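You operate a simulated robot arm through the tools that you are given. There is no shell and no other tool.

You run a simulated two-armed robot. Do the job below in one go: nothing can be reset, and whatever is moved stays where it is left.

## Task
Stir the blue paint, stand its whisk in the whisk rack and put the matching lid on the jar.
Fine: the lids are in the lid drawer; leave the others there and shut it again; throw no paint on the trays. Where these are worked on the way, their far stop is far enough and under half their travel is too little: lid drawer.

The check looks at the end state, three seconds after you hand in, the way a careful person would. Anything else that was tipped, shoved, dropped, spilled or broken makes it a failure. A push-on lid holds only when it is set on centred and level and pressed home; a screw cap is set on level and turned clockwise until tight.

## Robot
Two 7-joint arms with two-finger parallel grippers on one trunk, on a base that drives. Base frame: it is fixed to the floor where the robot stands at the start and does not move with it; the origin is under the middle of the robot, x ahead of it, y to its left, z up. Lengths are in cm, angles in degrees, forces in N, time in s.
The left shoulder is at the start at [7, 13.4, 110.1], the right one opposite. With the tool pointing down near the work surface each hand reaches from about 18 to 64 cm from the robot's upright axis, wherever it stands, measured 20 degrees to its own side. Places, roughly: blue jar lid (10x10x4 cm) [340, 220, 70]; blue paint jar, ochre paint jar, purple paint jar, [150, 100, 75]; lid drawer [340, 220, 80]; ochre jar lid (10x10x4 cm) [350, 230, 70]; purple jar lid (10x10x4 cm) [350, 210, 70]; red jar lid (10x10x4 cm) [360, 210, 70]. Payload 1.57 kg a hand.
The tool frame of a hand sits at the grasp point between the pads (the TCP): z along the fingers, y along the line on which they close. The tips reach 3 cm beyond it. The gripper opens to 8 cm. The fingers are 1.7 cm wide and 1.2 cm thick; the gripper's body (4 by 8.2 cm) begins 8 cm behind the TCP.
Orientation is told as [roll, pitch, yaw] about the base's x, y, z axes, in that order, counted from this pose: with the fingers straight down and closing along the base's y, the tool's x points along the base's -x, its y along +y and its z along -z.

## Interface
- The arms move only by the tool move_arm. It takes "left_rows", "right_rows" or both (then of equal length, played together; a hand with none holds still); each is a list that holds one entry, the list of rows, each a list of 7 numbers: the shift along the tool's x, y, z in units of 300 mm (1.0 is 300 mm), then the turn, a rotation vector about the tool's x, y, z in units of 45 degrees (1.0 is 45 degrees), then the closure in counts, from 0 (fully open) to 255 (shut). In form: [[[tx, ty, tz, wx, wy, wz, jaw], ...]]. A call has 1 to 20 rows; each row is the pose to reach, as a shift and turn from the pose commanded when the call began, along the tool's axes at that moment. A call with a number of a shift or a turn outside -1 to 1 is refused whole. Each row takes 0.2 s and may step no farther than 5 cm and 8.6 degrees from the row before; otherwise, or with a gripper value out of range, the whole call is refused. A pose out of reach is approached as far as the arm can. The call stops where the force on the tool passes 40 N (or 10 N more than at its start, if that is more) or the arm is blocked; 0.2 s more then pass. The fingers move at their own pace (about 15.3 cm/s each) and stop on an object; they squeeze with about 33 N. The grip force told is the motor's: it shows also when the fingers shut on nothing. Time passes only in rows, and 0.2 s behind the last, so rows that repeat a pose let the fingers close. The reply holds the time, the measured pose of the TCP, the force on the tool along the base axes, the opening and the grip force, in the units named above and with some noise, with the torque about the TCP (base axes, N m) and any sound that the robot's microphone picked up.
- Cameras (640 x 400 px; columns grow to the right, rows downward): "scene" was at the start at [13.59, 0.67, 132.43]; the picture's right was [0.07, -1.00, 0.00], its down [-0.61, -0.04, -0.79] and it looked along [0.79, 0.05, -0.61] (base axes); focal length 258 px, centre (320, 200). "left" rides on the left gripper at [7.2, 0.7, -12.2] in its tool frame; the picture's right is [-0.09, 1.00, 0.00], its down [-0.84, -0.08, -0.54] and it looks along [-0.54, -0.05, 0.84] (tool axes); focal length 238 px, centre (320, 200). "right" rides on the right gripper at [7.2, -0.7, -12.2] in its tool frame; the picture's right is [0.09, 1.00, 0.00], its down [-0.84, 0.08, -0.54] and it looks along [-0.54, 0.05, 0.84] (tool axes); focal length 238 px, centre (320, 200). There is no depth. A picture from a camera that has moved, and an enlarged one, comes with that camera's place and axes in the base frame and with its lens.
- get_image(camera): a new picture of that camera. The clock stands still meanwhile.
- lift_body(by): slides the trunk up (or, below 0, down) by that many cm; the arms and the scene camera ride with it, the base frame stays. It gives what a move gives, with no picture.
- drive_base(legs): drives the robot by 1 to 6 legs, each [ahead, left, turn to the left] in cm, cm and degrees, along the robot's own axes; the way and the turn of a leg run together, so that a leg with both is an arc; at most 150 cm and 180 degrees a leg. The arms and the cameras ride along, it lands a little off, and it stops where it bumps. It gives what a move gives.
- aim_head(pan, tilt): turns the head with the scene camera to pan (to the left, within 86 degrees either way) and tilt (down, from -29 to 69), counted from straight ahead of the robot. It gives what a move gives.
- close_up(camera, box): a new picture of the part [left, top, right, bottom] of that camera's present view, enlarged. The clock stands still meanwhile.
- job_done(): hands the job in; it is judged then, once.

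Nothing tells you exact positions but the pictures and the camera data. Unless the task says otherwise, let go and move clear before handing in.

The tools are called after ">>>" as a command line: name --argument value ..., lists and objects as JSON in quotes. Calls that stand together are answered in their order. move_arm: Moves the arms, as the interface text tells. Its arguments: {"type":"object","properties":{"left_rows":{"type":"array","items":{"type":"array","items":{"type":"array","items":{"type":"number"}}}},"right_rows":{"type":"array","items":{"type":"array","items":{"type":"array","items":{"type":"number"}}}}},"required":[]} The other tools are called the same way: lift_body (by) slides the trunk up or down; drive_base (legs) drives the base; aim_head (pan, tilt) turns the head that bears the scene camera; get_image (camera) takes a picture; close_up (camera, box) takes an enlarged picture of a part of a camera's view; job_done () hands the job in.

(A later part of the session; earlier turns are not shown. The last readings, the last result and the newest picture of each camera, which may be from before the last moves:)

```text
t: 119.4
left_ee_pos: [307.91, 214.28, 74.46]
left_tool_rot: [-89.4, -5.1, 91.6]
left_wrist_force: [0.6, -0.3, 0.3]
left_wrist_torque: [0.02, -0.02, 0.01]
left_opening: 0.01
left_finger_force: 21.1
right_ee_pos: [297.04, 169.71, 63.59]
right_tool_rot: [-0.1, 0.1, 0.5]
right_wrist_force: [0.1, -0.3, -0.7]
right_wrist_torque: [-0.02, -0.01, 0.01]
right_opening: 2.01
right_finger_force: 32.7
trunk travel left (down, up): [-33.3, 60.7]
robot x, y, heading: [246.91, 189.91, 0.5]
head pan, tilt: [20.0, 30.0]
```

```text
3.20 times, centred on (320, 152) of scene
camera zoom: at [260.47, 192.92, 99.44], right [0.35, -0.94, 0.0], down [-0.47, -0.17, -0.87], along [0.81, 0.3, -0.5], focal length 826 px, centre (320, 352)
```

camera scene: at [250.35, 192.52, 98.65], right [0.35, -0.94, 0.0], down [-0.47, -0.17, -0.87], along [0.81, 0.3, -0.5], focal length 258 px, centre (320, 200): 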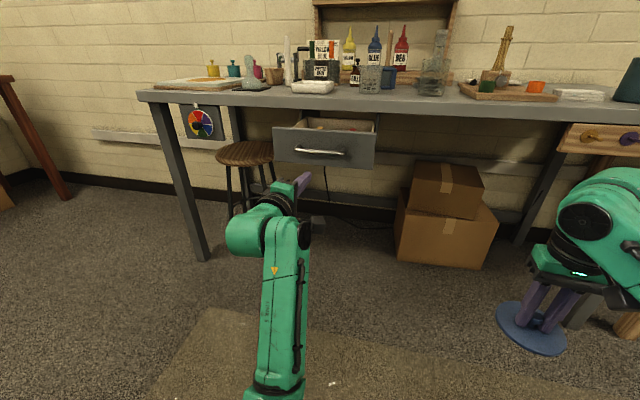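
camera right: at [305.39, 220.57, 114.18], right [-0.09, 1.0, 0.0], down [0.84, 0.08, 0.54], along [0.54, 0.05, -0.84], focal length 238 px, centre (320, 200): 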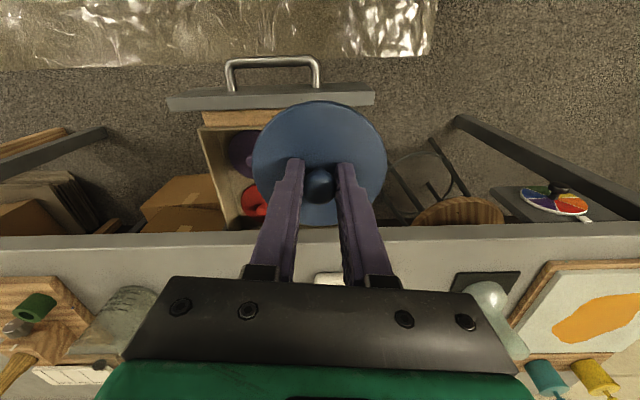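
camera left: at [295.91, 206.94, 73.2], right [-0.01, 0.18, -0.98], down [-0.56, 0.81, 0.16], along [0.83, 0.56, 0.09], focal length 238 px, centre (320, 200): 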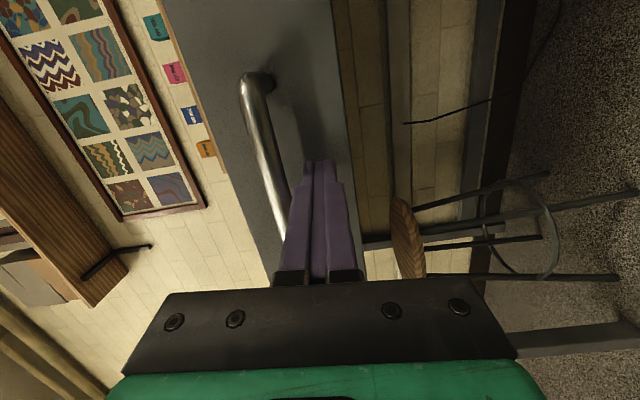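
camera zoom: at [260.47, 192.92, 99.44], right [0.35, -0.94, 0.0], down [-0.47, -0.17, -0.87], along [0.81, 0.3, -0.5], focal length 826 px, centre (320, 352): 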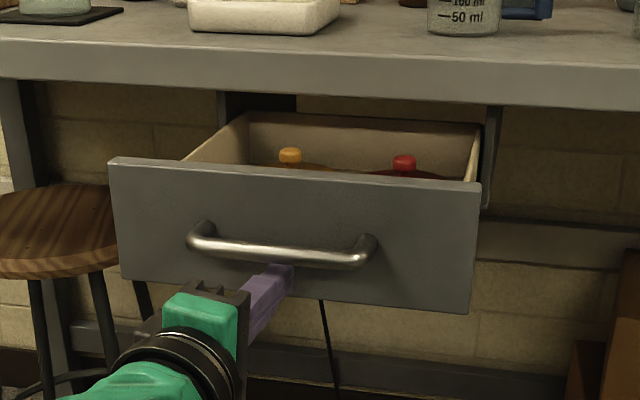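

Well placed below the handle. Now push in steps.

>>> drive_base --legs '[[12, 0, 0]]'

>>> drive_base --legs '[[10, 0, 0]]'

>>> close_up --camera "scene" --box '[220, 90, 420, 215]'

```text
t: 120.6
left_ee_pos: [320.07, 214.53, 74.34]
left_tool_rot: [-89.5, -5.2, 91.6]
left_wrist_force: [-0.4, 0.0, -0.2]
left_wrist_torque: [-0.02, -0.02, 0.0]
left_opening: 0.0
left_finger_force: 21.4
right_ee_pos: [309.04, 169.68, 63.42]
right_tool_rot: [0.0, 0.0, 0.4]
right_wrist_force: [1.2, -0.6, -0.6]
right_wrist_torque: [-0.03, 0.04, 0.0]
right_opening: 2.01
right_finger_force: 33.1
trunk travel left (down, up): [-33.3, 60.7]
robot x, y, heading: [258.75, 190.01, 0.5]
head pan, tilt: [20.0, 30.0]
```

```text
t: 121.9
left_ee_pos: [330.09, 214.48, 74.48]
left_tool_rot: [-89.2, -5.2, 91.5]
left_wrist_force: [0.6, 0.2, -0.6]
left_wrist_torque: [0.03, 0.01, -0.02]
left_opening: 0.0
left_finger_force: 21.0
right_ee_pos: [319.07, 169.76, 63.56]
right_tool_rot: [-0.1, 0.1, 0.4]
right_wrist_force: [0.6, 0.0, -1.5]
right_wrist_torque: [0.05, -0.01, -0.01]
right_opening: 2.0
right_finger_force: 32.8
trunk travel left (down, up): [-33.3, 60.7]
robot x, y, heading: [269.11, 189.66, 0.7]
head pan, tilt: [20.0, 30.0]
stopped in leg 1: the force on the tool passed its limit at 64 N (the readings are from after the stop); the commanded pose is now the measured one
```

```text
3.20 times, centred on (320, 152) of scene
camera zoom: at [282.51, 193.08, 99.46], right [0.35, -0.94, 0.0], down [-0.47, -0.17, -0.87], along [0.81, 0.3, -0.5], focal length 826 px, centre (320, 352)
```

zoom: 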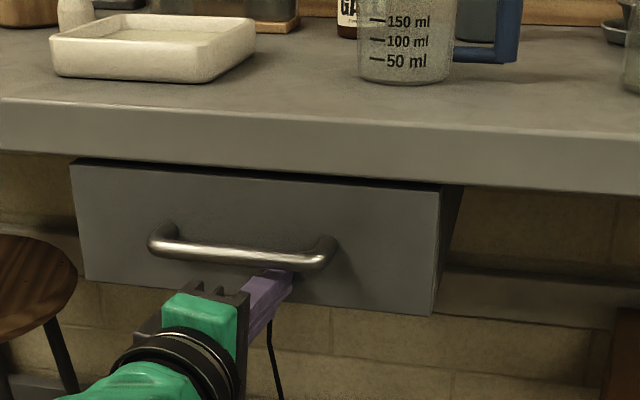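

The push met a firm stop (64 N). I'll nudge once more to verify it's fully home, then back off and look.

>>> drive_base --legs '[[2, 0, 0]]'

>>> drive_base --legs '[[-25, 0, 0]]'

>>> close_up --camera "scene" --box '[220, 90, 420, 215]'

>>> get_image --camera "left"

```text
t: 122.7
left_ee_pos: [330.1, 214.53, 74.41]
left_tool_rot: [-89.0, -5.2, 91.5]
left_wrist_force: [-16.2, -4.6, -1.7]
left_wrist_torque: [-0.11, -0.01, 0.02]
left_opening: 0.0
left_finger_force: 20.9
right_ee_pos: [319.36, 169.9, 63.76]
right_tool_rot: [0.0, -0.1, 0.4]
right_wrist_force: [0.4, -0.2, -0.9]
right_wrist_torque: [-0.02, 0.01, -0.01]
right_opening: 2.02
right_finger_force: 32.6
trunk travel left (down, up): [-33.3, 60.7]
robot x, y, heading: [269.47, 189.69, 0.7]
head pan, tilt: [20.0, 30.0]
stopped in leg 1: the force on the tool passed its limit at 74 N (the readings are from after the stop); the commanded pose is now the measured one
```

```text
t: 124.5
left_ee_pos: [305.51, 214.24, 74.21]
left_tool_rot: [-88.8, -5.1, 91.5]
left_wrist_force: [0.4, 0.4, 1.2]
left_wrist_torque: [-0.01, 0.04, 0.02]
left_opening: 0.0
left_finger_force: 21.1
right_ee_pos: [294.68, 169.58, 63.58]
right_tool_rot: [0.1, 0.1, 0.4]
right_wrist_force: [-0.4, -0.1, 0.4]
right_wrist_torque: [-0.01, 0.01, -0.01]
right_opening: 2.01
right_finger_force: 32.5
trunk travel left (down, up): [-33.3, 60.7]
robot x, y, heading: [244.69, 189.58, 0.5]
head pan, tilt: [20.0, 30.0]
```

```text
3.20 times, centred on (320, 152) of scene
camera zoom: at [258.05, 192.87, 99.46], right [0.35, -0.94, 0.0], down [-0.47, -0.17, -0.87], along [0.81, 0.3, -0.5], focal length 826 px, centre (320, 352)
```

zoom: 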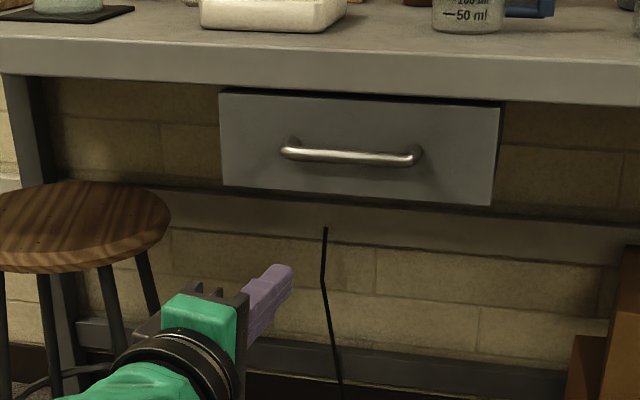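

```text
taken
camera left: at [293.36, 206.92, 73.22], right [-0.03, 0.18, -0.98], down [-0.56, 0.81, 0.16], along [0.83, 0.56, 0.08], focal length 238 px, centre (320, 200)
```

left: 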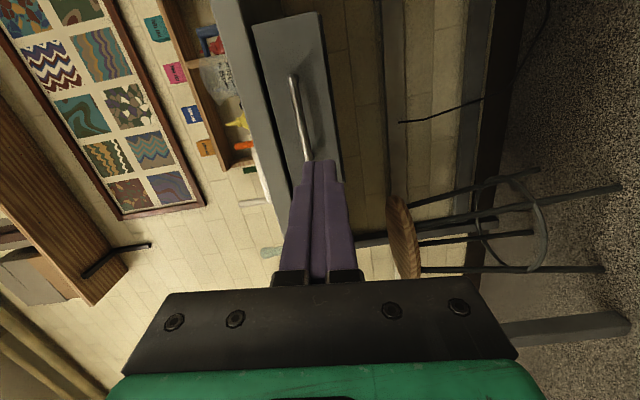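

The drawer is shut. Now I raise the trunk and restore the left hand to pointing down.

>>> lift_body --by 38

>>> move_arm --left_rows '[[[0, 0, 0, 0, 0, 0.16, 128], [0, 0, 0, 0, 0, 0.33, 100], [0, 0, 0, 0, 0, 0.5, 50], [0, 0, 0, 0, 0, 0.67, 0], [0, 0, 0, 0, 0, 0.83, 0], [0, 0, 0, 0, 0, 0.98, 0]]]'

>>> move_arm --left_rows '[[[0, 0, 0, 0, 0, 0.16, 0], [0, 0, 0, 0, 0, 0.33, 0], [0, 0, 0, 0, 0, 0.5, 0], [0, 0, 0, 0, 0, 0.65, 0], [0, 0, 0, 0, 0, 0.78, 0], [0, 0, 0, 0, 0, 0.9, 0]]]'

>>> move_arm --left_rows '[[[0, 0, -0.05, 0, 0.16, 0, 0], [0, 0, -0.1, 0, 0.33, 0, 0], [0, 0, -0.15, 0, 0.5, 0, 0], [0, 0, -0.2, 0, 0.67, 0, 0], [0, 0, -0.25, 0, 0.83, 0, 0], [0, 0, -0.3, 0, 1.0, 0, 0]]]'

>>> move_arm --left_rows '[[[0, 0, 0, 0, 0.16, 0, 0], [0, 0, 0, 0, 0.33, 0, 0], [0, 0, 0, 0, 0.5, 0, 0], [0, 0, 0, 0, 0.67, 0, 0], [0, 0, 0, 0, 0.83, 0, 0], [0, 0, 0, 0, 0.99, 0, 0]]]'

```text
t: 128.1
left_ee_pos: [305.66, 214.36, 112.36]
left_tool_rot: [-88.7, -5.2, 91.5]
left_wrist_force: [-0.9, 0.1, 0.0]
left_wrist_torque: [0.01, 0.01, -0.02]
left_opening: 0.02
left_finger_force: 21.3
right_ee_pos: [294.65, 169.55, 101.45]
right_tool_rot: [0.0, 0.2, 0.4]
right_wrist_force: [-0.3, 1.0, 0.5]
right_wrist_torque: [-0.01, 0.01, 0.01]
right_opening: 2.02
right_finger_force: 32.9
trunk travel left (down, up): [-71.3, 22.7]
robot x, y, heading: [244.47, 189.53, 0.5]
head pan, tilt: [20.0, 30.0]
```

```text
t: 129.5
left_ee_pos: [305.44, 214.38, 112.2]
left_tool_rot: [-88.3, -49.3, 90.3]
left_wrist_force: [-0.3, -0.3, 0.0]
left_wrist_torque: [-0.02, 0.01, -0.01]
left_opening: 8.02
left_finger_force: 0.0
right_ee_pos: [294.72, 169.67, 101.5]
right_tool_rot: [0.1, 0.1, 0.5]
right_wrist_force: [0.0, 0.0, 0.0]
right_wrist_torque: [0.0, 0.04, 0.02]
right_opening: 2.0
right_finger_force: 32.5
trunk travel left (down, up): [-71.3, 22.7]
robot x, y, heading: [244.95, 189.55, 0.4]
head pan, tilt: [20.0, 30.0]
```

```text
t: 130.9
left_ee_pos: [305.65, 214.22, 112.28]
left_tool_rot: [-9.5, -88.9, 11.0]
left_wrist_force: [0.4, -0.4, -0.4]
left_wrist_torque: [0.02, 0.0, -0.02]
left_opening: 7.98
left_finger_force: 0.0
right_ee_pos: [294.7, 169.67, 101.57]
right_tool_rot: [0.0, 0.1, 0.3]
right_wrist_force: [0.1, 0.3, 0.1]
right_wrist_torque: [0.02, 0.01, 0.04]
right_opening: 2.02
right_finger_force: 33.1
trunk travel left (down, up): [-71.3, 22.7]
robot x, y, heading: [244.37, 190.04, 0.4]
head pan, tilt: [20.0, 30.0]
```

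```text
t: 132.3
left_ee_pos: [296.37, 214.31, 112.56]
left_tool_rot: [-0.4, -43.8, 2.0]
left_wrist_force: [0.0, -0.5, -0.8]
left_wrist_torque: [0.01, -0.04, -0.02]
left_opening: 8.0
left_finger_force: 0.0
right_ee_pos: [294.63, 169.88, 101.62]
right_tool_rot: [-0.1, 0.0, 0.4]
right_wrist_force: [-0.3, -0.5, -0.2]
right_wrist_torque: [-0.01, -0.01, -0.02]
right_opening: 2.02
right_finger_force: 33.5
trunk travel left (down, up): [-71.3, 22.7]
robot x, y, heading: [244.56, 189.58, 0.3]
head pan, tilt: [20.0, 30.0]
```

```text
t: 133.7
left_ee_pos: [296.55, 213.94, 112.51]
left_tool_rot: [-0.2, 1.0, 1.6]
left_wrist_force: [0.0, 0.3, 0.0]
left_wrist_torque: [0.01, 0.02, 0.0]
left_opening: 8.02
left_finger_force: 0.0
right_ee_pos: [294.82, 169.63, 101.44]
right_tool_rot: [0.2, 0.1, 0.4]
right_wrist_force: [0.0, 0.0, -0.8]
right_wrist_torque: [-0.03, -0.02, 0.01]
right_opening: 2.02
right_finger_force: 33.1
trunk travel left (down, up): [-71.3, 22.7]
robot x, y, heading: [244.6, 189.62, 0.4]
head pan, tilt: [20.0, 30.0]
```

Now back to the table. I'll turn around to face it with the jar ahead, staying at a safe distance first.

>>> drive_base --legs '[[0, 0, -90], [85, 0, 0], [0, 0, -90]]'

>>> aim_head --pan 0 --tilt 42

>>> get_image --camera "scene"

>>> aim_head --pan 0 --tilt 69

>>> get_image --camera "scene"

```text
t: 145.9
left_ee_pos: [192.67, 82.08, 112.41]
left_tool_rot: [-0.3, 0.7, -179.1]
left_wrist_force: [-0.7, -0.3, 0.2]
left_wrist_torque: [0.0, 0.02, 0.0]
left_opening: 7.99
left_finger_force: 0.1
right_ee_pos: [194.99, 126.4, 101.55]
right_tool_rot: [0.0, 0.1, 179.7]
right_wrist_force: [0.6, 0.1, 0.3]
right_wrist_torque: [-0.01, 0.01, -0.03]
right_opening: 2.01
right_finger_force: 32.7
trunk travel left (down, up): [-71.3, 22.7]
robot x, y, heading: [244.7, 105.71, 179.7]
head pan, tilt: [20.0, 30.0]
```

```text
t: 146.7
left_ee_pos: [192.69, 82.02, 112.52]
left_tool_rot: [-0.3, 0.8, -179.1]
left_wrist_force: [-0.1, 0.3, 0.3]
left_wrist_torque: [0.0, 0.01, 0.02]
left_opening: 7.99
left_finger_force: 0.0
right_ee_pos: [194.97, 126.44, 101.48]
right_tool_rot: [0.0, 0.1, 179.7]
right_wrist_force: [-0.6, -0.1, -0.2]
right_wrist_torque: [-0.03, 0.01, 0.04]
right_opening: 1.99
right_finger_force: 33.6
trunk travel left (down, up): [-71.3, 22.7]
robot x, y, heading: [244.67, 105.81, 180.1]
head pan, tilt: [0.0, 42.0]
```

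```text
taken
camera scene: at [231.35, 106.08, 135.63], right [0.0, 1.0, 0.0], down [0.67, 0.0, -0.74], along [-0.74, 0.0, -0.67], focal length 258 px, centre (320, 200)
```

scene: 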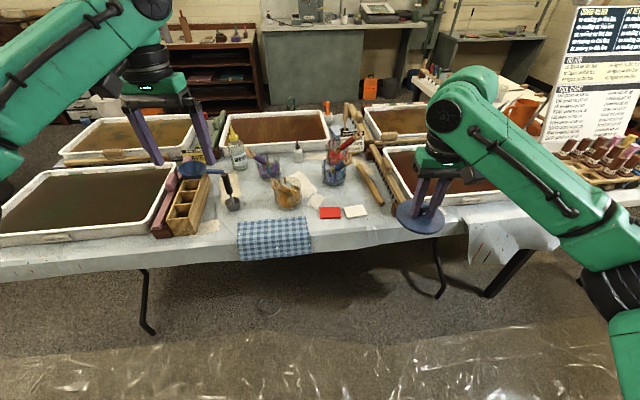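

```text
t: 147.6
left_ee_pos: [192.65, 82.12, 112.28]
left_tool_rot: [-0.3, 0.8, -179.0]
left_wrist_force: [-0.4, 0.0, 0.2]
left_wrist_torque: [0.02, 0.0, -0.01]
left_opening: 8.0
left_finger_force: 0.0
right_ee_pos: [194.92, 126.48, 101.44]
right_tool_rot: [0.0, 0.1, 179.7]
right_wrist_force: [-0.5, 0.5, -0.4]
right_wrist_torque: [-0.01, 0.02, 0.02]
right_opening: 2.02
right_finger_force: 33.3
trunk travel left (down, up): [-71.3, 22.7]
robot x, y, heading: [244.6, 105.81, 179.7]
head pan, tilt: [0.0, 68.8]
```

```text
taken
camera scene: at [234.12, 106.09, 132.31], right [0.0, 1.0, 0.0], down [0.93, 0.0, -0.36], along [-0.36, 0.0, -0.93], focal length 258 px, centre (320, 200)
```

scene: 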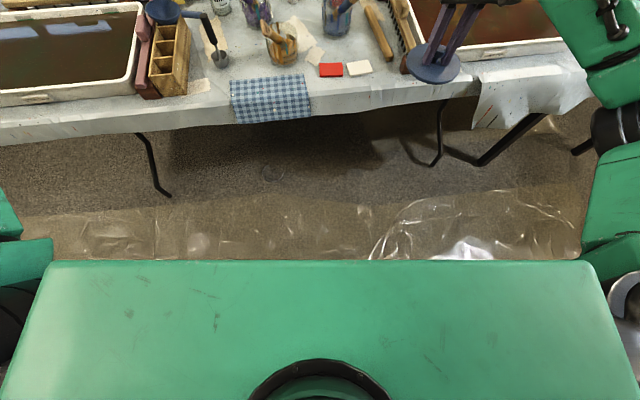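

The table edge runs at about 10°, x≈184 near the jars. I'll raise the trunk 10 cm and move to about 31 cm from the edge, then look at the jars closely.

>>> lift_body --by 12

>>> drive_base --legs '[[26, 0, 0]]'

>>> aim_head --pan 0 --tilt 55

>>> get_image --camera "scene"

>>> close_up --camera "scene" --box '[220, 60, 420, 200]'

>>> get_image --camera "left"

```text
t: 149.1
left_ee_pos: [192.51, 82.18, 124.43]
left_tool_rot: [-0.3, 0.9, -179.1]
left_wrist_force: [1.0, 0.0, 0.0]
left_wrist_torque: [0.02, 0.02, -0.01]
left_opening: 8.0
left_finger_force: 0.0
right_ee_pos: [195.0, 126.45, 113.32]
right_tool_rot: [-0.1, 0.1, 179.6]
right_wrist_force: [0.9, -0.1, -0.7]
right_wrist_torque: [-0.01, 0.01, -0.01]
right_opening: 2.0
right_finger_force: 33.2
trunk travel left (down, up): [-83.3, 10.7]
robot x, y, heading: [244.89, 105.42, 179.7]
head pan, tilt: [0.0, 68.8]
```

```text
t: 150.9
left_ee_pos: [167.32, 82.25, 124.42]
left_tool_rot: [-0.3, 0.6, -179.3]
left_wrist_force: [-0.3, 0.9, 0.3]
left_wrist_torque: [0.0, -0.03, -0.03]
left_opening: 8.01
left_finger_force: 0.0
right_ee_pos: [169.76, 126.62, 113.57]
right_tool_rot: [-0.1, -0.1, 179.6]
right_wrist_force: [0.5, 0.4, 0.1]
right_wrist_torque: [-0.04, 0.0, -0.02]
right_opening: 2.02
right_finger_force: 32.4
trunk travel left (down, up): [-83.3, 10.7]
robot x, y, heading: [219.37, 106.19, 179.5]
head pan, tilt: [0.0, 68.8]
```

```text
t: 151.7
left_ee_pos: [167.13, 82.24, 124.42]
left_tool_rot: [-0.3, 0.8, -179.2]
left_wrist_force: [-0.7, -0.4, 0.0]
left_wrist_torque: [-0.01, 0.02, -0.01]
left_opening: 8.0
left_finger_force: 0.1
right_ee_pos: [169.46, 126.49, 113.51]
right_tool_rot: [0.0, 0.1, 179.6]
right_wrist_force: [-0.2, 0.2, -0.2]
right_wrist_torque: [-0.01, -0.01, 0.02]
right_opening: 2.01
right_finger_force: 33.5
trunk travel left (down, up): [-83.3, 10.7]
robot x, y, heading: [219.44, 106.18, 179.5]
head pan, tilt: [0.0, 55.0]
```

```text
taken
camera scene: at [206.91, 106.23, 145.84], right [0.01, 1.0, 0.0], down [0.82, 0.0, -0.57], along [-0.57, 0.0, -0.82], focal length 258 px, centre (320, 200)
```

scene: 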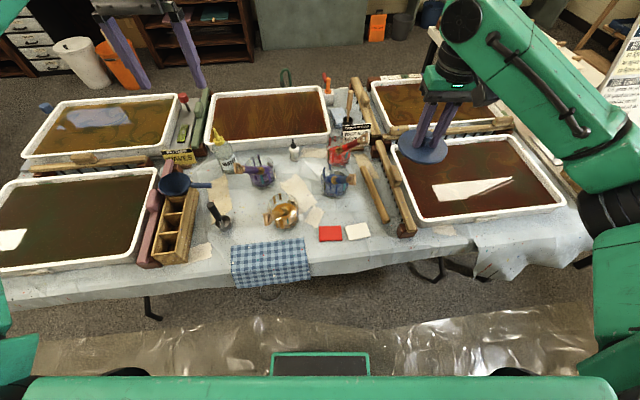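

```text
2.86 times, centred on (320, 130) of scene
camera zoom: at [206.91, 106.23, 145.84], right [0.01, 1.0, 0.0], down [0.82, 0.0, -0.57], along [-0.57, 0.0, -0.82], focal length 738 px, centre (320, 400)
```

zoom: 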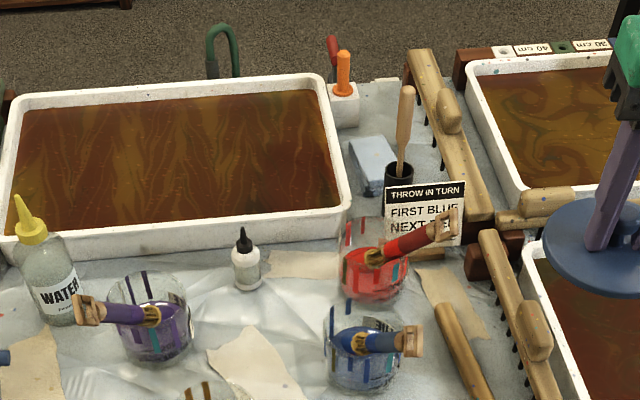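

```text
taken
camera left: at [173.9, 81.67, 136.69], right [-0.08, -1.0, -0.01], down [-0.85, 0.06, 0.53], along [-0.53, 0.05, -0.85], focal length 238 px, centre (320, 200)
```

left: 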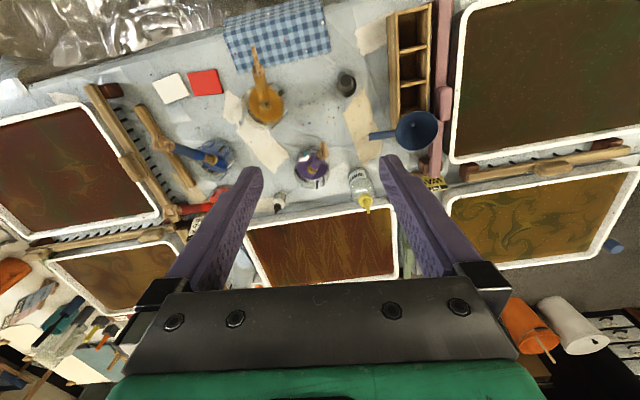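

The blue jar is around (154, 110.5). I'll move 8 cm closer and take close-ups of the jar and its whisk from both cameras.

>>> drive_base --legs '[[7, 0, 0]]'

>>> close_up --camera "scene" --box '[290, 100, 390, 200]'

>>> close_up --camera "left" --box '[120, 80, 270, 220]'

```text
t: 152.7
left_ee_pos: [160.9, 82.31, 124.82]
left_tool_rot: [-0.3, 0.3, -179.2]
left_wrist_force: [0.4, 0.2, 0.9]
left_wrist_torque: [0.01, 0.04, -0.01]
left_opening: 8.02
left_finger_force: 0.1
right_ee_pos: [163.25, 126.72, 113.77]
right_tool_rot: [0.1, -0.3, 179.7]
right_wrist_force: [0.8, -0.4, 0.7]
right_wrist_torque: [-0.02, 0.04, -0.01]
right_opening: 2.02
right_finger_force: 32.9
trunk travel left (down, up): [-83.3, 10.7]
robot x, y, heading: [212.3, 105.93, 179.9]
head pan, tilt: [0.0, 55.0]
```

```text
4.00 times, centred on (340, 150) of scene
camera zoom: at [200.94, 106.27, 145.94], right [0.01, 1.0, 0.0], down [0.82, 0.0, -0.58], along [-0.58, 0.0, -0.82], focal length 1033 px, centre (240, 400)
```

zoom: 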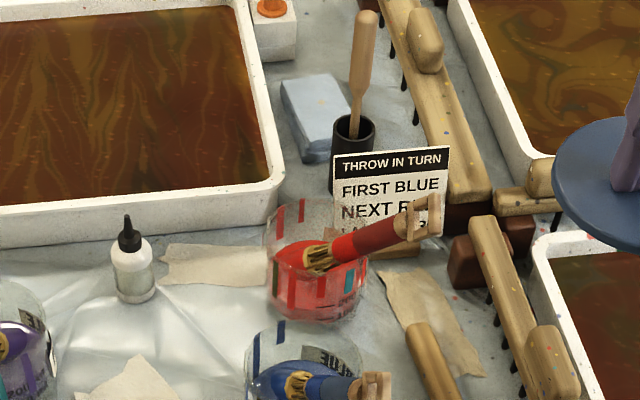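

```text
2.86 times, centred on (195, 150) of left
camera zoom: at [167.86, 81.74, 137.04], right [-0.08, -1.0, -0.01], down [-0.84, 0.06, 0.54], along [-0.54, 0.05, -0.84], focal length 681 px, centre (677, 343)
```

zoom: 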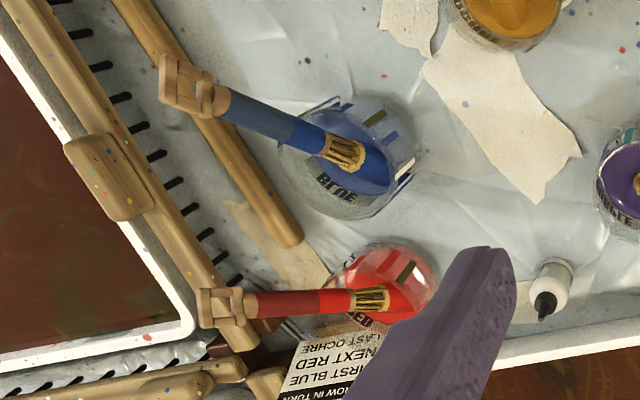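

The whisk's loop end is at about (160.3, 115.3, 90.1) and its collar at (153.7, 110.8, 82), so it leans 45° toward me and to the right. I'll grip it along its own axis with the left hand, so I shift the robot right for a natural reach.

>>> drive_base --legs '[[0, -24, 0]]'

>>> aim_head --pan 16 --tilt 50

>>> get_image --camera "scene"

>>> get_image --camera "left"

>>> close_up --camera "scene" --box '[280, 100, 400, 200]'

```text
t: 154.5
left_ee_pos: [160.31, 106.88, 124.41]
left_tool_rot: [-0.3, 0.8, -179.0]
left_wrist_force: [0.2, 0.1, -1.2]
left_wrist_torque: [0.0, 0.01, 0.01]
left_opening: 7.98
left_finger_force: 0.1
right_ee_pos: [162.65, 151.11, 113.62]
right_tool_rot: [-0.1, 0.0, 179.9]
right_wrist_force: [0.4, -0.5, -0.4]
right_wrist_torque: [0.03, 0.0, 0.0]
right_opening: 1.99
right_finger_force: 32.8
trunk travel left (down, up): [-83.3, 10.7]
robot x, y, heading: [212.37, 131.13, 179.9]
head pan, tilt: [0.0, 55.0]
```

```text
t: 155.3
left_ee_pos: [160.34, 107.07, 124.47]
left_tool_rot: [-0.2, 0.7, -178.9]
left_wrist_force: [0.1, -0.7, -0.8]
left_wrist_torque: [-0.04, 0.01, -0.01]
left_opening: 8.01
left_finger_force: 0.1
right_ee_pos: [162.66, 151.36, 113.45]
right_tool_rot: [0.0, 0.1, 179.9]
right_wrist_force: [0.7, 0.3, -1.0]
right_wrist_torque: [-0.01, 0.03, -0.01]
right_opening: 2.01
right_finger_force: 32.8
trunk travel left (down, up): [-83.3, 10.7]
robot x, y, heading: [212.51, 130.97, 179.8]
head pan, tilt: [16.0, 50.0]
```

```text
taken
camera scene: at [199.96, 129.09, 146.5], right [-0.27, 0.96, 0.0], down [0.74, 0.21, -0.64], along [-0.62, -0.18, -0.77], focal length 258 px, centre (320, 200)
```

scene: 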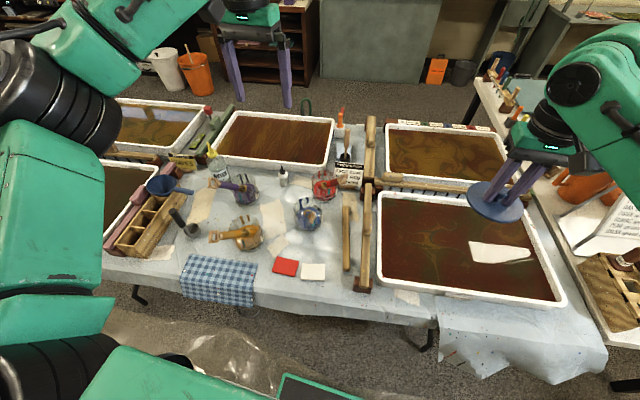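

```text
taken
camera left: at [167.23, 106.52, 136.75], right [-0.07, -1.0, -0.01], down [-0.84, 0.06, 0.53], along [-0.53, 0.04, -0.85], focal length 238 px, centre (320, 200)
```

left: 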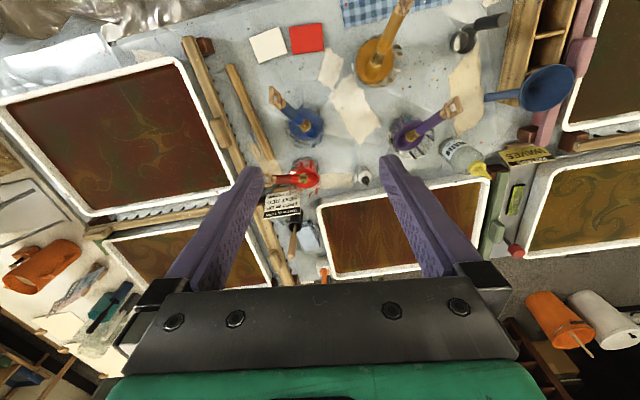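

```text
4.00 times, centred on (340, 150) of scene
camera zoom: at [199.96, 129.09, 146.5], right [-0.27, 0.96, 0.0], down [0.74, 0.21, -0.64], along [-0.62, -0.18, -0.77], focal length 1033 px, centre (240, 400)
```

zoom: 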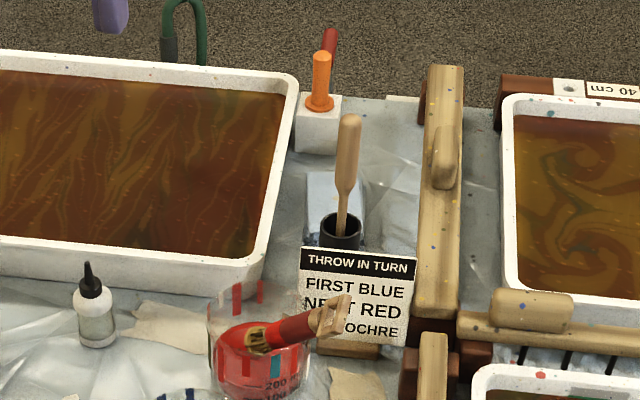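

>>> close_up --camera "scene" --box '[270, 180, 350, 250]'

>>> close_up --camera "left" --box '[240, 70, 350, 160]'

```text
5.71 times, centred on (310, 215) of scene
camera zoom: at [199.96, 129.09, 146.5], right [-0.27, 0.96, 0.0], down [0.74, 0.21, -0.64], along [-0.62, -0.18, -0.77], focal length 1476 px, centre (377, 114)
```

zoom: 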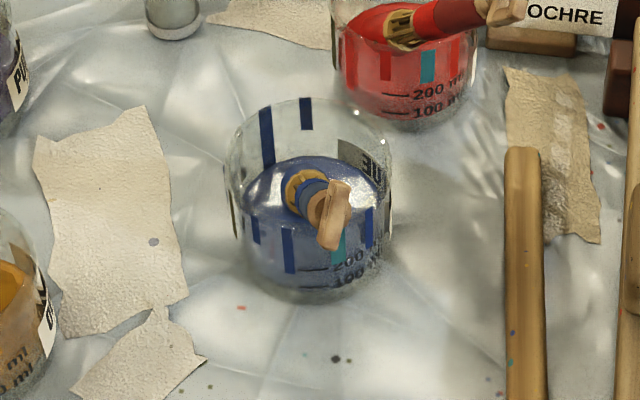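

```text
4.44 times, centred on (295, 115) of left
camera zoom: at [167.23, 106.52, 136.75], right [-0.07, -1.0, -0.01], down [-0.84, 0.06, 0.53], along [-0.53, 0.04, -0.85], focal length 1059 px, centre (431, 578)
```

zoom: 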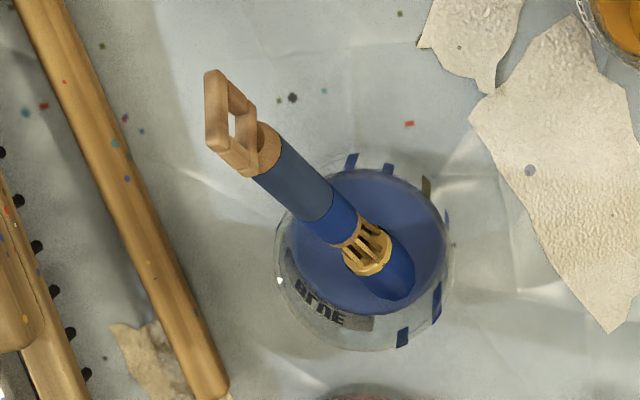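

The whisk's top loop is at (161.0, 115.9, 90.0) and its collar at (152.1, 111.2, 79.4), lean 43°. I'll rotate the left hand to line up with its axis: yaw first, then pitch, well above everything.

>>> move_arm --left_rows '[[[0, 0, 0, 0, 0, -0.15, 100], [0, 0, 0, 0, 0, -0.3, 100], [0, 0, 0, 0, 0, -0.45, 100], [0, 0, 0, 0, 0, -0.593, 100]]]'

>>> move_arm --left_rows '[[[0, 0, 0, 0, -0.16, 0, 100], [0, 0, 0, 0, -0.33, 0, 100], [0, 0, 0, 0, -0.5, 0, 100], [0, 0, 0, 0, -0.66, 0, 100], [0, 0, 0, 0, -0.82, 0, 100], [0, 0, 0, 0, -0.98, 0, 100]]]'

```text
t: 156.3
left_ee_pos: [160.36, 106.95, 124.51]
left_tool_rot: [0.2, 0.8, -152.2]
left_wrist_force: [-1.0, 0.6, 0.3]
left_wrist_torque: [-0.01, -0.02, 0.0]
left_opening: 4.85
left_finger_force: 0.1
right_ee_pos: [162.65, 151.36, 113.43]
right_tool_rot: [0.0, -0.1, 179.8]
right_wrist_force: [0.1, 0.8, -0.3]
right_wrist_torque: [-0.01, 0.01, -0.02]
right_opening: 2.02
right_finger_force: 33.6
trunk travel left (down, up): [-83.3, 10.7]
robot x, y, heading: [212.24, 131.05, 180.1]
head pan, tilt: [16.0, 50.0]
```

```text
t: 157.7
left_ee_pos: [160.41, 106.93, 124.48]
left_tool_rot: [0.0, -43.5, -152.3]
left_wrist_force: [0.8, 0.1, -0.6]
left_wrist_torque: [-0.02, 0.0, 0.01]
left_opening: 4.85
left_finger_force: 0.1
right_ee_pos: [162.59, 151.39, 113.5]
right_tool_rot: [-0.1, 0.1, 179.9]
right_wrist_force: [0.1, -1.2, -0.2]
right_wrist_torque: [0.02, 0.03, -0.02]
right_opening: 1.98
right_finger_force: 32.6
trunk travel left (down, up): [-83.3, 10.7]
robot x, y, heading: [212.78, 130.75, 179.8]
head pan, tilt: [16.0, 50.0]
```

>>> move_arm --left_rows '[[[0.12, -0.034, 0.075, 0, 0, 0, 100], [0.24, -0.068, 0.15, 0, 0, 0, 100], [0.36, -0.102, 0.225, 0, 0, 0, 100], [0.48, -0.136, 0.3, 0, 0, 0, 100], [0.6, -0.17, 0.37, 0, 0, 0, 100], [0.71, -0.2, 0.44, 0, 0, 0, 100], [0.81, -0.23, 0.5, 0, 0, 0, 100], [0.904, -0.255, 0.559, 0, 0, 0, 100]]]'

>>> get_image --camera "left"

>>> get_image --camera "scene"

```text
t: 159.5
left_ee_pos: [164.13, 117.55, 93.61]
left_tool_rot: [0.1, -43.4, -152.4]
left_wrist_force: [0.5, -0.3, 0.2]
left_wrist_torque: [0.01, 0.02, -0.01]
left_opening: 4.83
left_finger_force: 0.1
right_ee_pos: [162.68, 151.52, 113.5]
right_tool_rot: [-0.1, 0.0, 179.9]
right_wrist_force: [0.1, -0.5, -0.9]
right_wrist_torque: [0.01, 0.03, -0.01]
right_opening: 2.02
right_finger_force: 33.0
trunk travel left (down, up): [-83.3, 10.7]
robot x, y, heading: [212.19, 130.85, 179.8]
head pan, tilt: [16.0, 50.0]
```

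```text
taken
camera left: at [176.32, 123.35, 97.47], right [0.4, -0.91, 0.07], down [-0.25, -0.04, 0.97], along [-0.88, -0.41, -0.24], focal length 238 px, centre (320, 200)
```

left: 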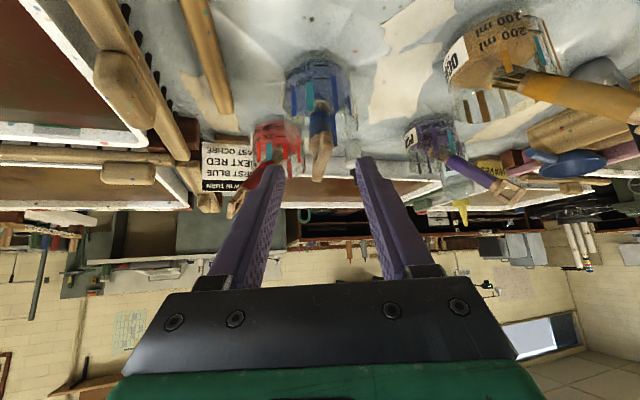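

```text
taken
camera scene: at [199.99, 129.06, 146.51], right [-0.27, 0.96, 0.0], down [0.74, 0.21, -0.64], along [-0.62, -0.18, -0.77], focal length 258 px, centre (320, 200)
```

scene: 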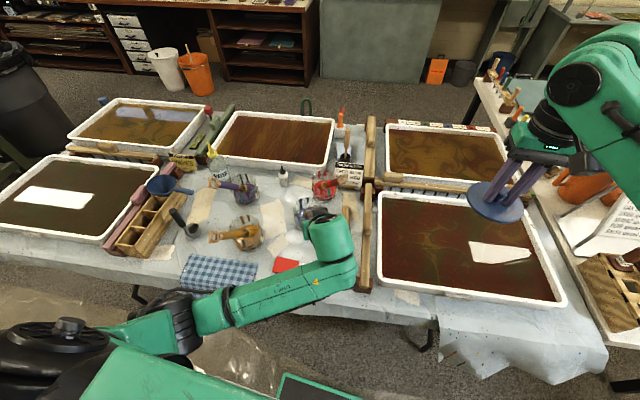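

The loop sits centred between the open fingertips. Advance 7 cm along the whisk axis and close.

>>> move_arm --left_rows '[[[0, 0, 0.06, 0, 0, 0, 100], [0, 0, 0.12, 0, 0, 0, 100], [0, 0, 0.18, 0, 0, 0, 100], [0, 0, 0.22, 0, 0, 0, 100]]]'

>>> get_image --camera "left"

```text
t: 160.5
left_ee_pos: [160.05, 115.38, 88.63]
left_tool_rot: [0.1, -43.3, -152.5]
left_wrist_force: [-0.6, 0.7, -0.8]
left_wrist_torque: [0.0, 0.01, -0.02]
left_opening: 4.87
left_finger_force: 0.1
right_ee_pos: [162.47, 151.45, 113.44]
right_tool_rot: [0.1, 0.2, 179.9]
right_wrist_force: [0.2, -0.3, -0.3]
right_wrist_torque: [-0.02, -0.02, 0.02]
right_opening: 2.02
right_finger_force: 32.9
trunk travel left (down, up): [-83.3, 10.7]
robot x, y, heading: [212.75, 130.84, 180.0]
head pan, tilt: [16.0, 50.0]
```

```text
taken
camera left: at [172.22, 121.18, 92.58], right [0.4, -0.91, 0.06], down [-0.25, -0.04, 0.97], along [-0.88, -0.41, -0.24], focal length 238 px, centre (320, 200)
```

left: 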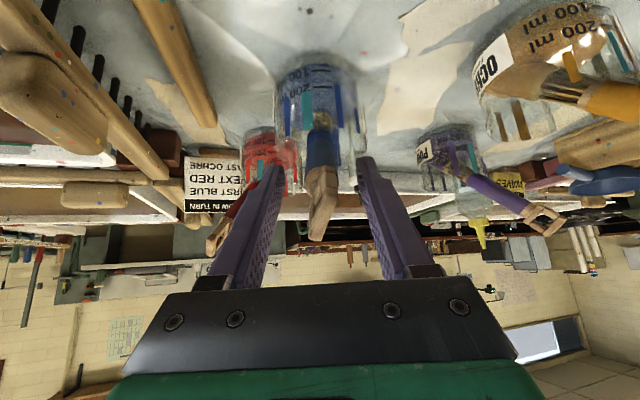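

>>> move_arm --left_rows '[[[0, 0, 0, 0, 0, 0, 180], [0, 0, 0, 0, 0, 0, 255], [0, 0, 0, 0, 0, 0, 255], [0, 0, 0, 0, 0, 0, 255]]]'

>>> get_image --camera "left"

>>> close_up --camera "scene" --box '[260, 160, 380, 270]'

```text
t: 161.5
left_ee_pos: [159.94, 115.5, 88.73]
left_tool_rot: [0.1, -43.2, -152.4]
left_wrist_force: [-0.2, 0.6, 0.3]
left_wrist_torque: [0.05, -0.02, -0.02]
left_opening: 1.93
left_finger_force: 33.1
right_ee_pos: [162.65, 151.48, 113.57]
right_tool_rot: [0.0, 0.0, 179.9]
right_wrist_force: [0.1, -0.2, -0.1]
right_wrist_torque: [0.02, 0.04, 0.02]
right_opening: 1.99
right_finger_force: 33.0
trunk travel left (down, up): [-83.3, 10.7]
robot x, y, heading: [212.22, 130.85, 180.2]
head pan, tilt: [16.0, 50.0]
```

```text
taken
camera left: at [172.26, 121.2, 92.62], right [0.4, -0.91, 0.06], down [-0.25, -0.04, 0.97], along [-0.88, -0.41, -0.24], focal length 238 px, centre (320, 200)
```

left: 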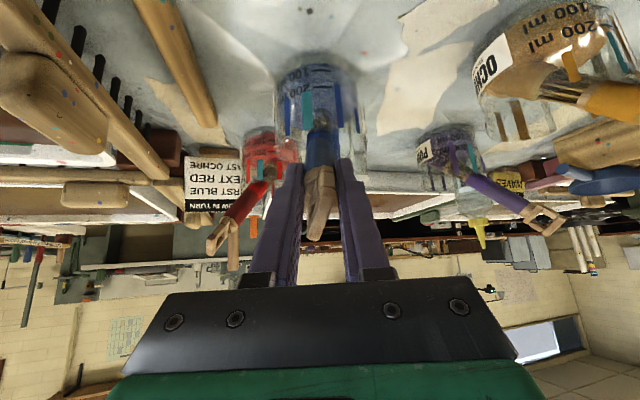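

```text
3.64 times, centred on (320, 215) of scene
camera zoom: at [199.97, 129.02, 146.5], right [-0.27, 0.96, 0.0], down [0.74, 0.21, -0.64], along [-0.62, -0.18, -0.77], focal length 939 px, centre (320, 146)
```

zoom: 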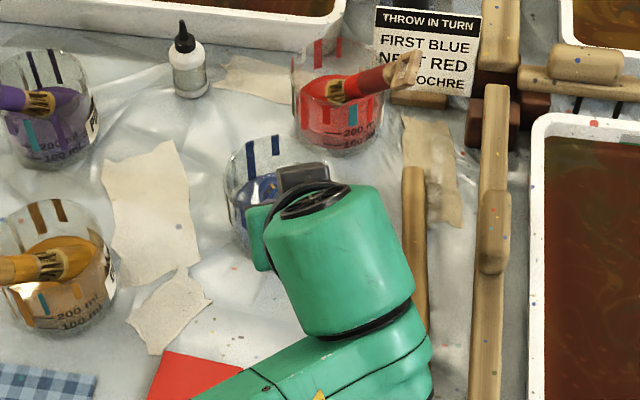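

The whisk shaft is held firmly (1.9 cm). I'll gently rotate it upright inside the jar about its bristle end so I can stir around the centre.

>>> move_arm --left_rows '[[[-0.03, 0.002, -0.006, 0, 0.08, 0, 255], [-0.0592, 0.0044, -0.0101, 0, 0.16, 0, 255], [-0.088, 0.0055, -0.0112, 0, 0.24, 0, 255], [-0.116, 0.0064, -0.0107, 0, 0.32, 0, 255], [-0.144, 0.0075, -0.0082, 0, 0.4, 0, 255], [-0.1719, 0.0084, -0.0043, 0, 0.48, 0, 255], [-0.199, 0.0096, 0.002, 0, 0.56, 0, 255], [-0.2246, 0.0108, 0.0096, 0, 0.64, 0, 255], [-0.249, 0.0118, 0.019, 0, 0.72, 0, 255], [-0.2732, 0.0128, 0.0302, 0, 0.8, 0, 255], [-0.296, 0.014, 0.0425, 0, 0.88, 0, 255], [-0.3177, 0.015, 0.0566, 0, 0.962, 0, 255]]]'

>>> get_image --camera "left"

>>> get_image --camera "scene"

>>> close_up --camera "scene" --box '[260, 160, 380, 270]'

```text
t: 164.1
left_ee_pos: [153.02, 111.36, 94.19]
left_tool_rot: [-0.1, 0.0, -152.2]
left_wrist_force: [-0.4, 1.1, -0.1]
left_wrist_torque: [-0.01, 0.02, 0.0]
left_opening: 2.01
left_finger_force: 32.8
right_ee_pos: [162.46, 151.43, 113.45]
right_tool_rot: [0.0, 0.1, 180.0]
right_wrist_force: [0.1, -0.2, 0.7]
right_wrist_torque: [0.03, -0.02, 0.04]
right_opening: 2.0
right_finger_force: 33.0
trunk travel left (down, up): [-83.3, 10.7]
robot x, y, heading: [212.17, 130.87, 179.7]
head pan, tilt: [16.0, 50.0]
```

```text
taken
camera left: at [159.54, 114.09, 106.35], right [0.38, -0.92, 0.0], down [-0.78, -0.32, 0.54], along [-0.5, -0.21, -0.84], focal length 238 px, centre (320, 200)
```

left: 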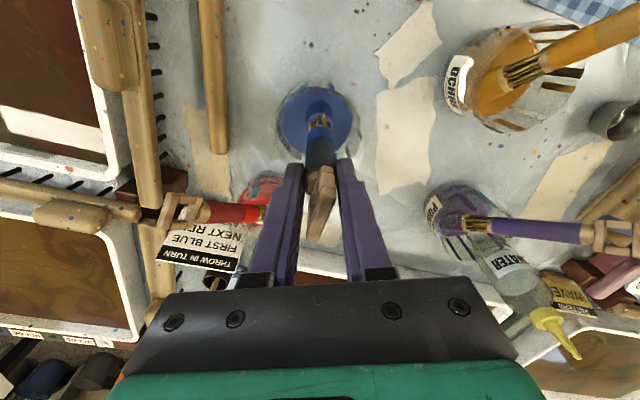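

```text
taken
camera scene: at [199.87, 129.01, 146.49], right [-0.27, 0.96, 0.0], down [0.74, 0.21, -0.64], along [-0.62, -0.18, -0.77], focal length 258 px, centre (320, 200)
```

scene: 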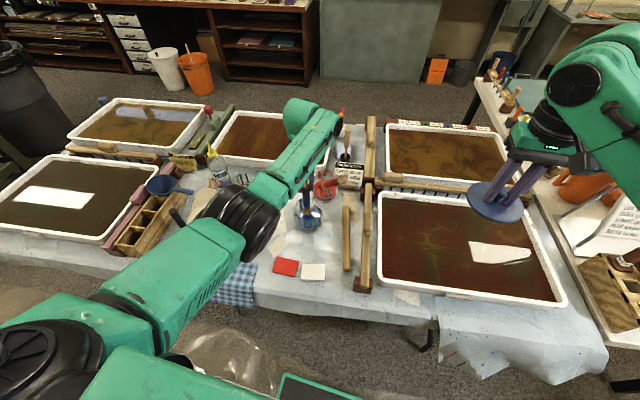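

```text
3.64 times, centred on (320, 215) of scene
camera zoom: at [199.87, 129.01, 146.49], right [-0.27, 0.96, 0.0], down [0.74, 0.21, -0.64], along [-0.62, -0.18, -0.77], focal length 939 px, centre (320, 146)
```

zoom: 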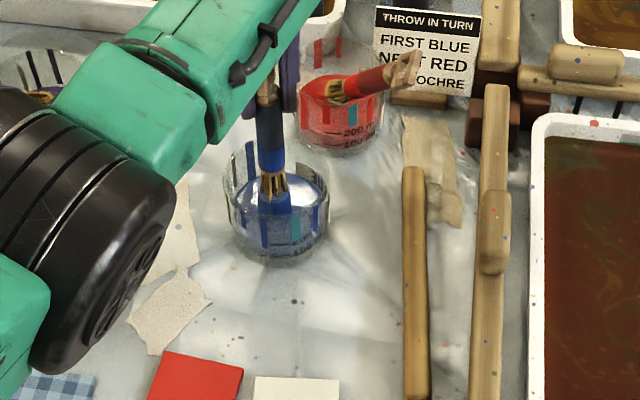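

The whisk stands upright near the centre of the jar, in the paint. I'll lower it 0.8 cm and stir with gentle 1.5 cm-radius circles.

>>> move_arm --left_rows '[[[0, 0, 0.014, 0, 0, 0, 255], [0.025, 0, 0.027, 0, 0, 0, 255], [0.05, 0, 0.027, 0, 0, 0, 255], [0.04, 0.029, 0.027, 0, 0, 0, 255], [0.0155, 0.0476, 0.027, 0, 0, 0, 255], [-0.0155, 0.0476, 0.027, 0, 0, 0, 255], [-0.04, 0.029, 0.027, 0, 0, 0, 255], [-0.05, 0, 0.027, 0, 0, 0, 255], [-0.04, -0.029, 0.027, 0, 0, 0, 255], [-0.0155, -0.0476, 0.027, 0, 0, 0, 255], [0.0155, -0.0476, 0.027, 0, 0, 0, 255], [0.04, -0.029, 0.027, 0, 0, 0, 255], [0.05, 0, 0.027, 0, 0, 0, 255], [0.025, 0, 0.027, 0, 0, 0, 255], [0, 0, 0.027, 0, 0, 0, 255]]]'

>>> close_up --camera "scene" --box '[260, 160, 380, 270]'

```text
t: 167.3
left_ee_pos: [153.1, 111.44, 93.26]
left_tool_rot: [0.1, 0.0, -152.3]
left_wrist_force: [-0.8, -0.2, -0.8]
left_wrist_torque: [0.01, 0.01, -0.02]
left_opening: 2.03
left_finger_force: 33.0
left hand out of reach, approached as far as the arm can: row 8, 9
right_ee_pos: [162.61, 151.51, 113.51]
right_tool_rot: [0.0, 0.1, 180.0]
right_wrist_force: [0.3, 0.2, -0.2]
right_wrist_torque: [0.02, 0.01, -0.03]
right_opening: 2.03
right_finger_force: 33.7
trunk travel left (down, up): [-83.3, 10.7]
robot x, y, heading: [212.45, 130.96, 180.1]
head pan, tilt: [16.0, 50.0]
```

```text
3.64 times, centred on (320, 215) of scene
camera zoom: at [199.92, 129.02, 146.5], right [-0.27, 0.96, 0.0], down [0.74, 0.21, -0.64], along [-0.62, -0.18, -0.77], focal length 939 px, centre (320, 146)
```

zoom: 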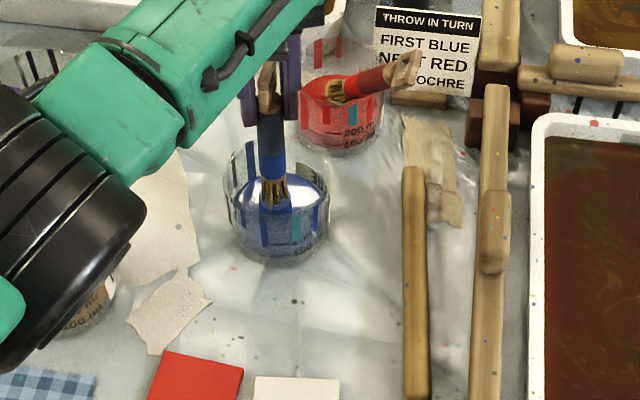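

Stirring works; the far side of the circle is just at arm's reach, so I shift the circle slightly nearer and continue with several more turns.

>>> move_arm --left_rows '[[[0.055, 0, 0, 0, 0, 0, 255], [0.046, 0.026, 0, 0, 0, 0, 255], [0.025, 0.043, 0, 0, 0, 0, 255], [-0.003, 0.043, 0, 0, 0, 0, 255], [-0.026, 0.026, 0, 0, 0, 0, 255], [-0.035, 0, 0, 0, 0, 0, 255], [-0.026, -0.026, 0, 0, 0, 0, 255], [-0.003, -0.043, 0, 0, 0, 0, 255], [0.025, -0.043, 0, 0, 0, 0, 255], [0.046, -0.026, 0, 0, 0, 0, 255], [0.055, 0, 0, 0, 0, 0, 255], [0.046, 0.026, 0, 0, 0, 0, 255], [0.025, 0.043, 0, 0, 0, 0, 255], [-0.003, 0.043, 0, 0, 0, 0, 255], [-0.026, 0.026, 0, 0, 0, 0, 255], [-0.035, 0, 0, 0, 0, 0, 255], [-0.026, -0.026, 0, 0, 0, 0, 255], [-0.003, -0.043, 0, 0, 0, 0, 255], [0.025, -0.043, 0, 0, 0, 0, 255], [0, 0, 0, 0, 0, 0, 255]]]'

>>> move_arm --left_rows '[[[0.055, 0, 0, 0, 0, 0, 255], [0.046, 0.026, 0, 0, 0, 0, 255], [0.025, 0.043, 0, 0, 0, 0, 255], [-0.003, 0.043, 0, 0, 0, 0, 255], [-0.026, 0.026, 0, 0, 0, 0, 255], [-0.035, 0, 0, 0, 0, 0, 255], [-0.026, -0.026, 0, 0, 0, 0, 255], [-0.003, -0.043, 0, 0, 0, 0, 255], [0.025, -0.043, 0, 0, 0, 0, 255], [0.046, -0.026, 0, 0, 0, 0, 255], [0.055, 0, 0, 0, 0, 0, 255], [0.046, 0.026, 0, 0, 0, 0, 255], [0.025, 0.043, 0, 0, 0, 0, 255], [-0.003, 0.043, 0, 0, 0, 0, 255], [-0.026, 0.026, 0, 0, 0, 0, 255], [-0.035, 0, 0, 0, 0, 0, 255], [-0.026, -0.026, 0, 0, 0, 0, 255], [-0.003, -0.043, 0, 0, 0, 0, 255], [0.025, -0.043, 0, 0, 0, 0, 255], [0, 0, 0, 0, 0, 0, 255]]]'

>>> move_arm --left_rows '[[[0.055, 0, 0, 0, 0, 0, 255], [0.046, 0.026, 0, 0, 0, 0, 255], [0.025, 0.043, 0, 0, 0, 0, 255], [-0.003, 0.043, 0, 0, 0, 0, 255], [-0.026, 0.026, 0, 0, 0, 0, 255], [-0.035, 0, 0, 0, 0, 0, 255], [-0.026, -0.026, 0, 0, 0, 0, 255], [-0.003, -0.043, 0, 0, 0, 0, 255], [0.025, -0.043, 0, 0, 0, 0, 255], [0.046, -0.026, 0, 0, 0, 0, 255], [0.055, 0, 0, 0, 0, 0, 255], [0.046, 0.026, 0, 0, 0, 0, 255], [0.025, 0.043, 0, 0, 0, 0, 255], [-0.003, 0.043, 0, 0, 0, 0, 255], [-0.026, 0.026, 0, 0, 0, 0, 255], [-0.035, 0, 0, 0, 0, 0, 255], [-0.026, -0.026, 0, 0, 0, 0, 255], [-0.003, -0.043, 0, 0, 0, 0, 255], [0.025, -0.043, 0, 0, 0, 0, 255], [0, 0, 0, 0, 0, 0, 255]]]'

>>> close_up --camera "scene" --box '[260, 160, 380, 270]'

>>> get_image --camera "left"

```text
t: 171.5
left_ee_pos: [152.99, 111.29, 93.29]
left_tool_rot: [0.0, -0.1, -152.4]
left_wrist_force: [0.2, -0.3, -0.1]
left_wrist_torque: [0.04, -0.05, -0.02]
left_opening: 2.02
left_finger_force: 32.9
right_ee_pos: [162.65, 151.4, 113.56]
right_tool_rot: [0.0, 0.0, 179.9]
right_wrist_force: [-0.9, -1.4, -0.7]
right_wrist_torque: [0.01, -0.03, -0.02]
right_opening: 2.01
right_finger_force: 33.0
trunk travel left (down, up): [-83.3, 10.7]
robot x, y, heading: [212.2, 131.18, 180.1]
head pan, tilt: [16.0, 50.0]
```

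```text
t: 175.7
left_ee_pos: [153.16, 111.07, 93.22]
left_tool_rot: [0.0, -0.1, -152.3]
left_wrist_force: [-0.7, -0.3, -0.4]
left_wrist_torque: [0.01, -0.02, 0.03]
left_opening: 2.02
left_finger_force: 32.9
right_ee_pos: [162.43, 151.32, 113.64]
right_tool_rot: [0.0, 0.0, 179.9]
right_wrist_force: [-0.5, -0.6, -1.1]
right_wrist_torque: [-0.01, -0.02, 0.01]
right_opening: 2.01
right_finger_force: 32.9
trunk travel left (down, up): [-83.3, 10.7]
robot x, y, heading: [212.26, 131.06, 180.0]
head pan, tilt: [16.0, 50.0]
```

```text
t: 179.9
left_ee_pos: [153.01, 111.17, 93.36]
left_tool_rot: [0.2, 0.0, -152.3]
left_wrist_force: [0.4, -1.0, -0.1]
left_wrist_torque: [0.03, -0.01, -0.01]
left_opening: 2.03
left_finger_force: 32.9
right_ee_pos: [162.63, 151.33, 113.5]
right_tool_rot: [0.0, 0.0, 180.0]
right_wrist_force: [-0.6, 0.4, 0.0]
right_wrist_torque: [0.02, 0.01, 0.05]
right_opening: 1.99
right_finger_force: 33.0
trunk travel left (down, up): [-83.3, 10.7]
robot x, y, heading: [212.65, 130.86, 179.8]
head pan, tilt: [16.0, 50.0]
```

```text
3.64 times, centred on (320, 215) of scene
camera zoom: at [199.94, 128.87, 146.5], right [-0.27, 0.96, 0.0], down [0.74, 0.21, -0.64], along [-0.62, -0.18, -0.77], focal length 939 px, centre (320, 146)
```

zoom: 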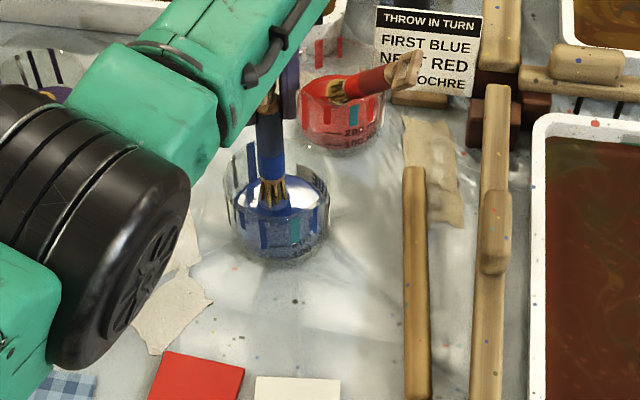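

```text
taken
camera left: at [159.57, 113.96, 105.53], right [0.38, -0.92, 0.0], down [-0.78, -0.32, 0.54], along [-0.5, -0.21, -0.84], focal length 238 px, centre (320, 200)
```

left: 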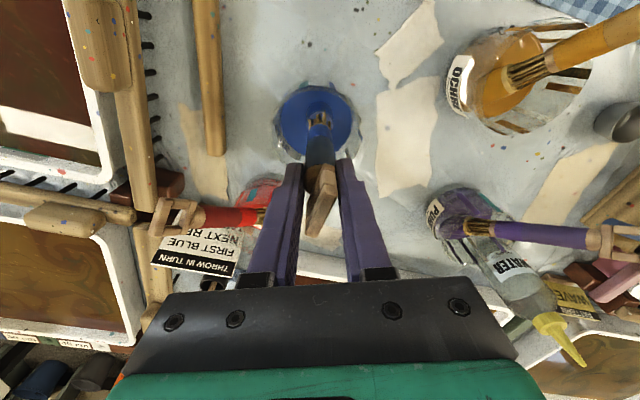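

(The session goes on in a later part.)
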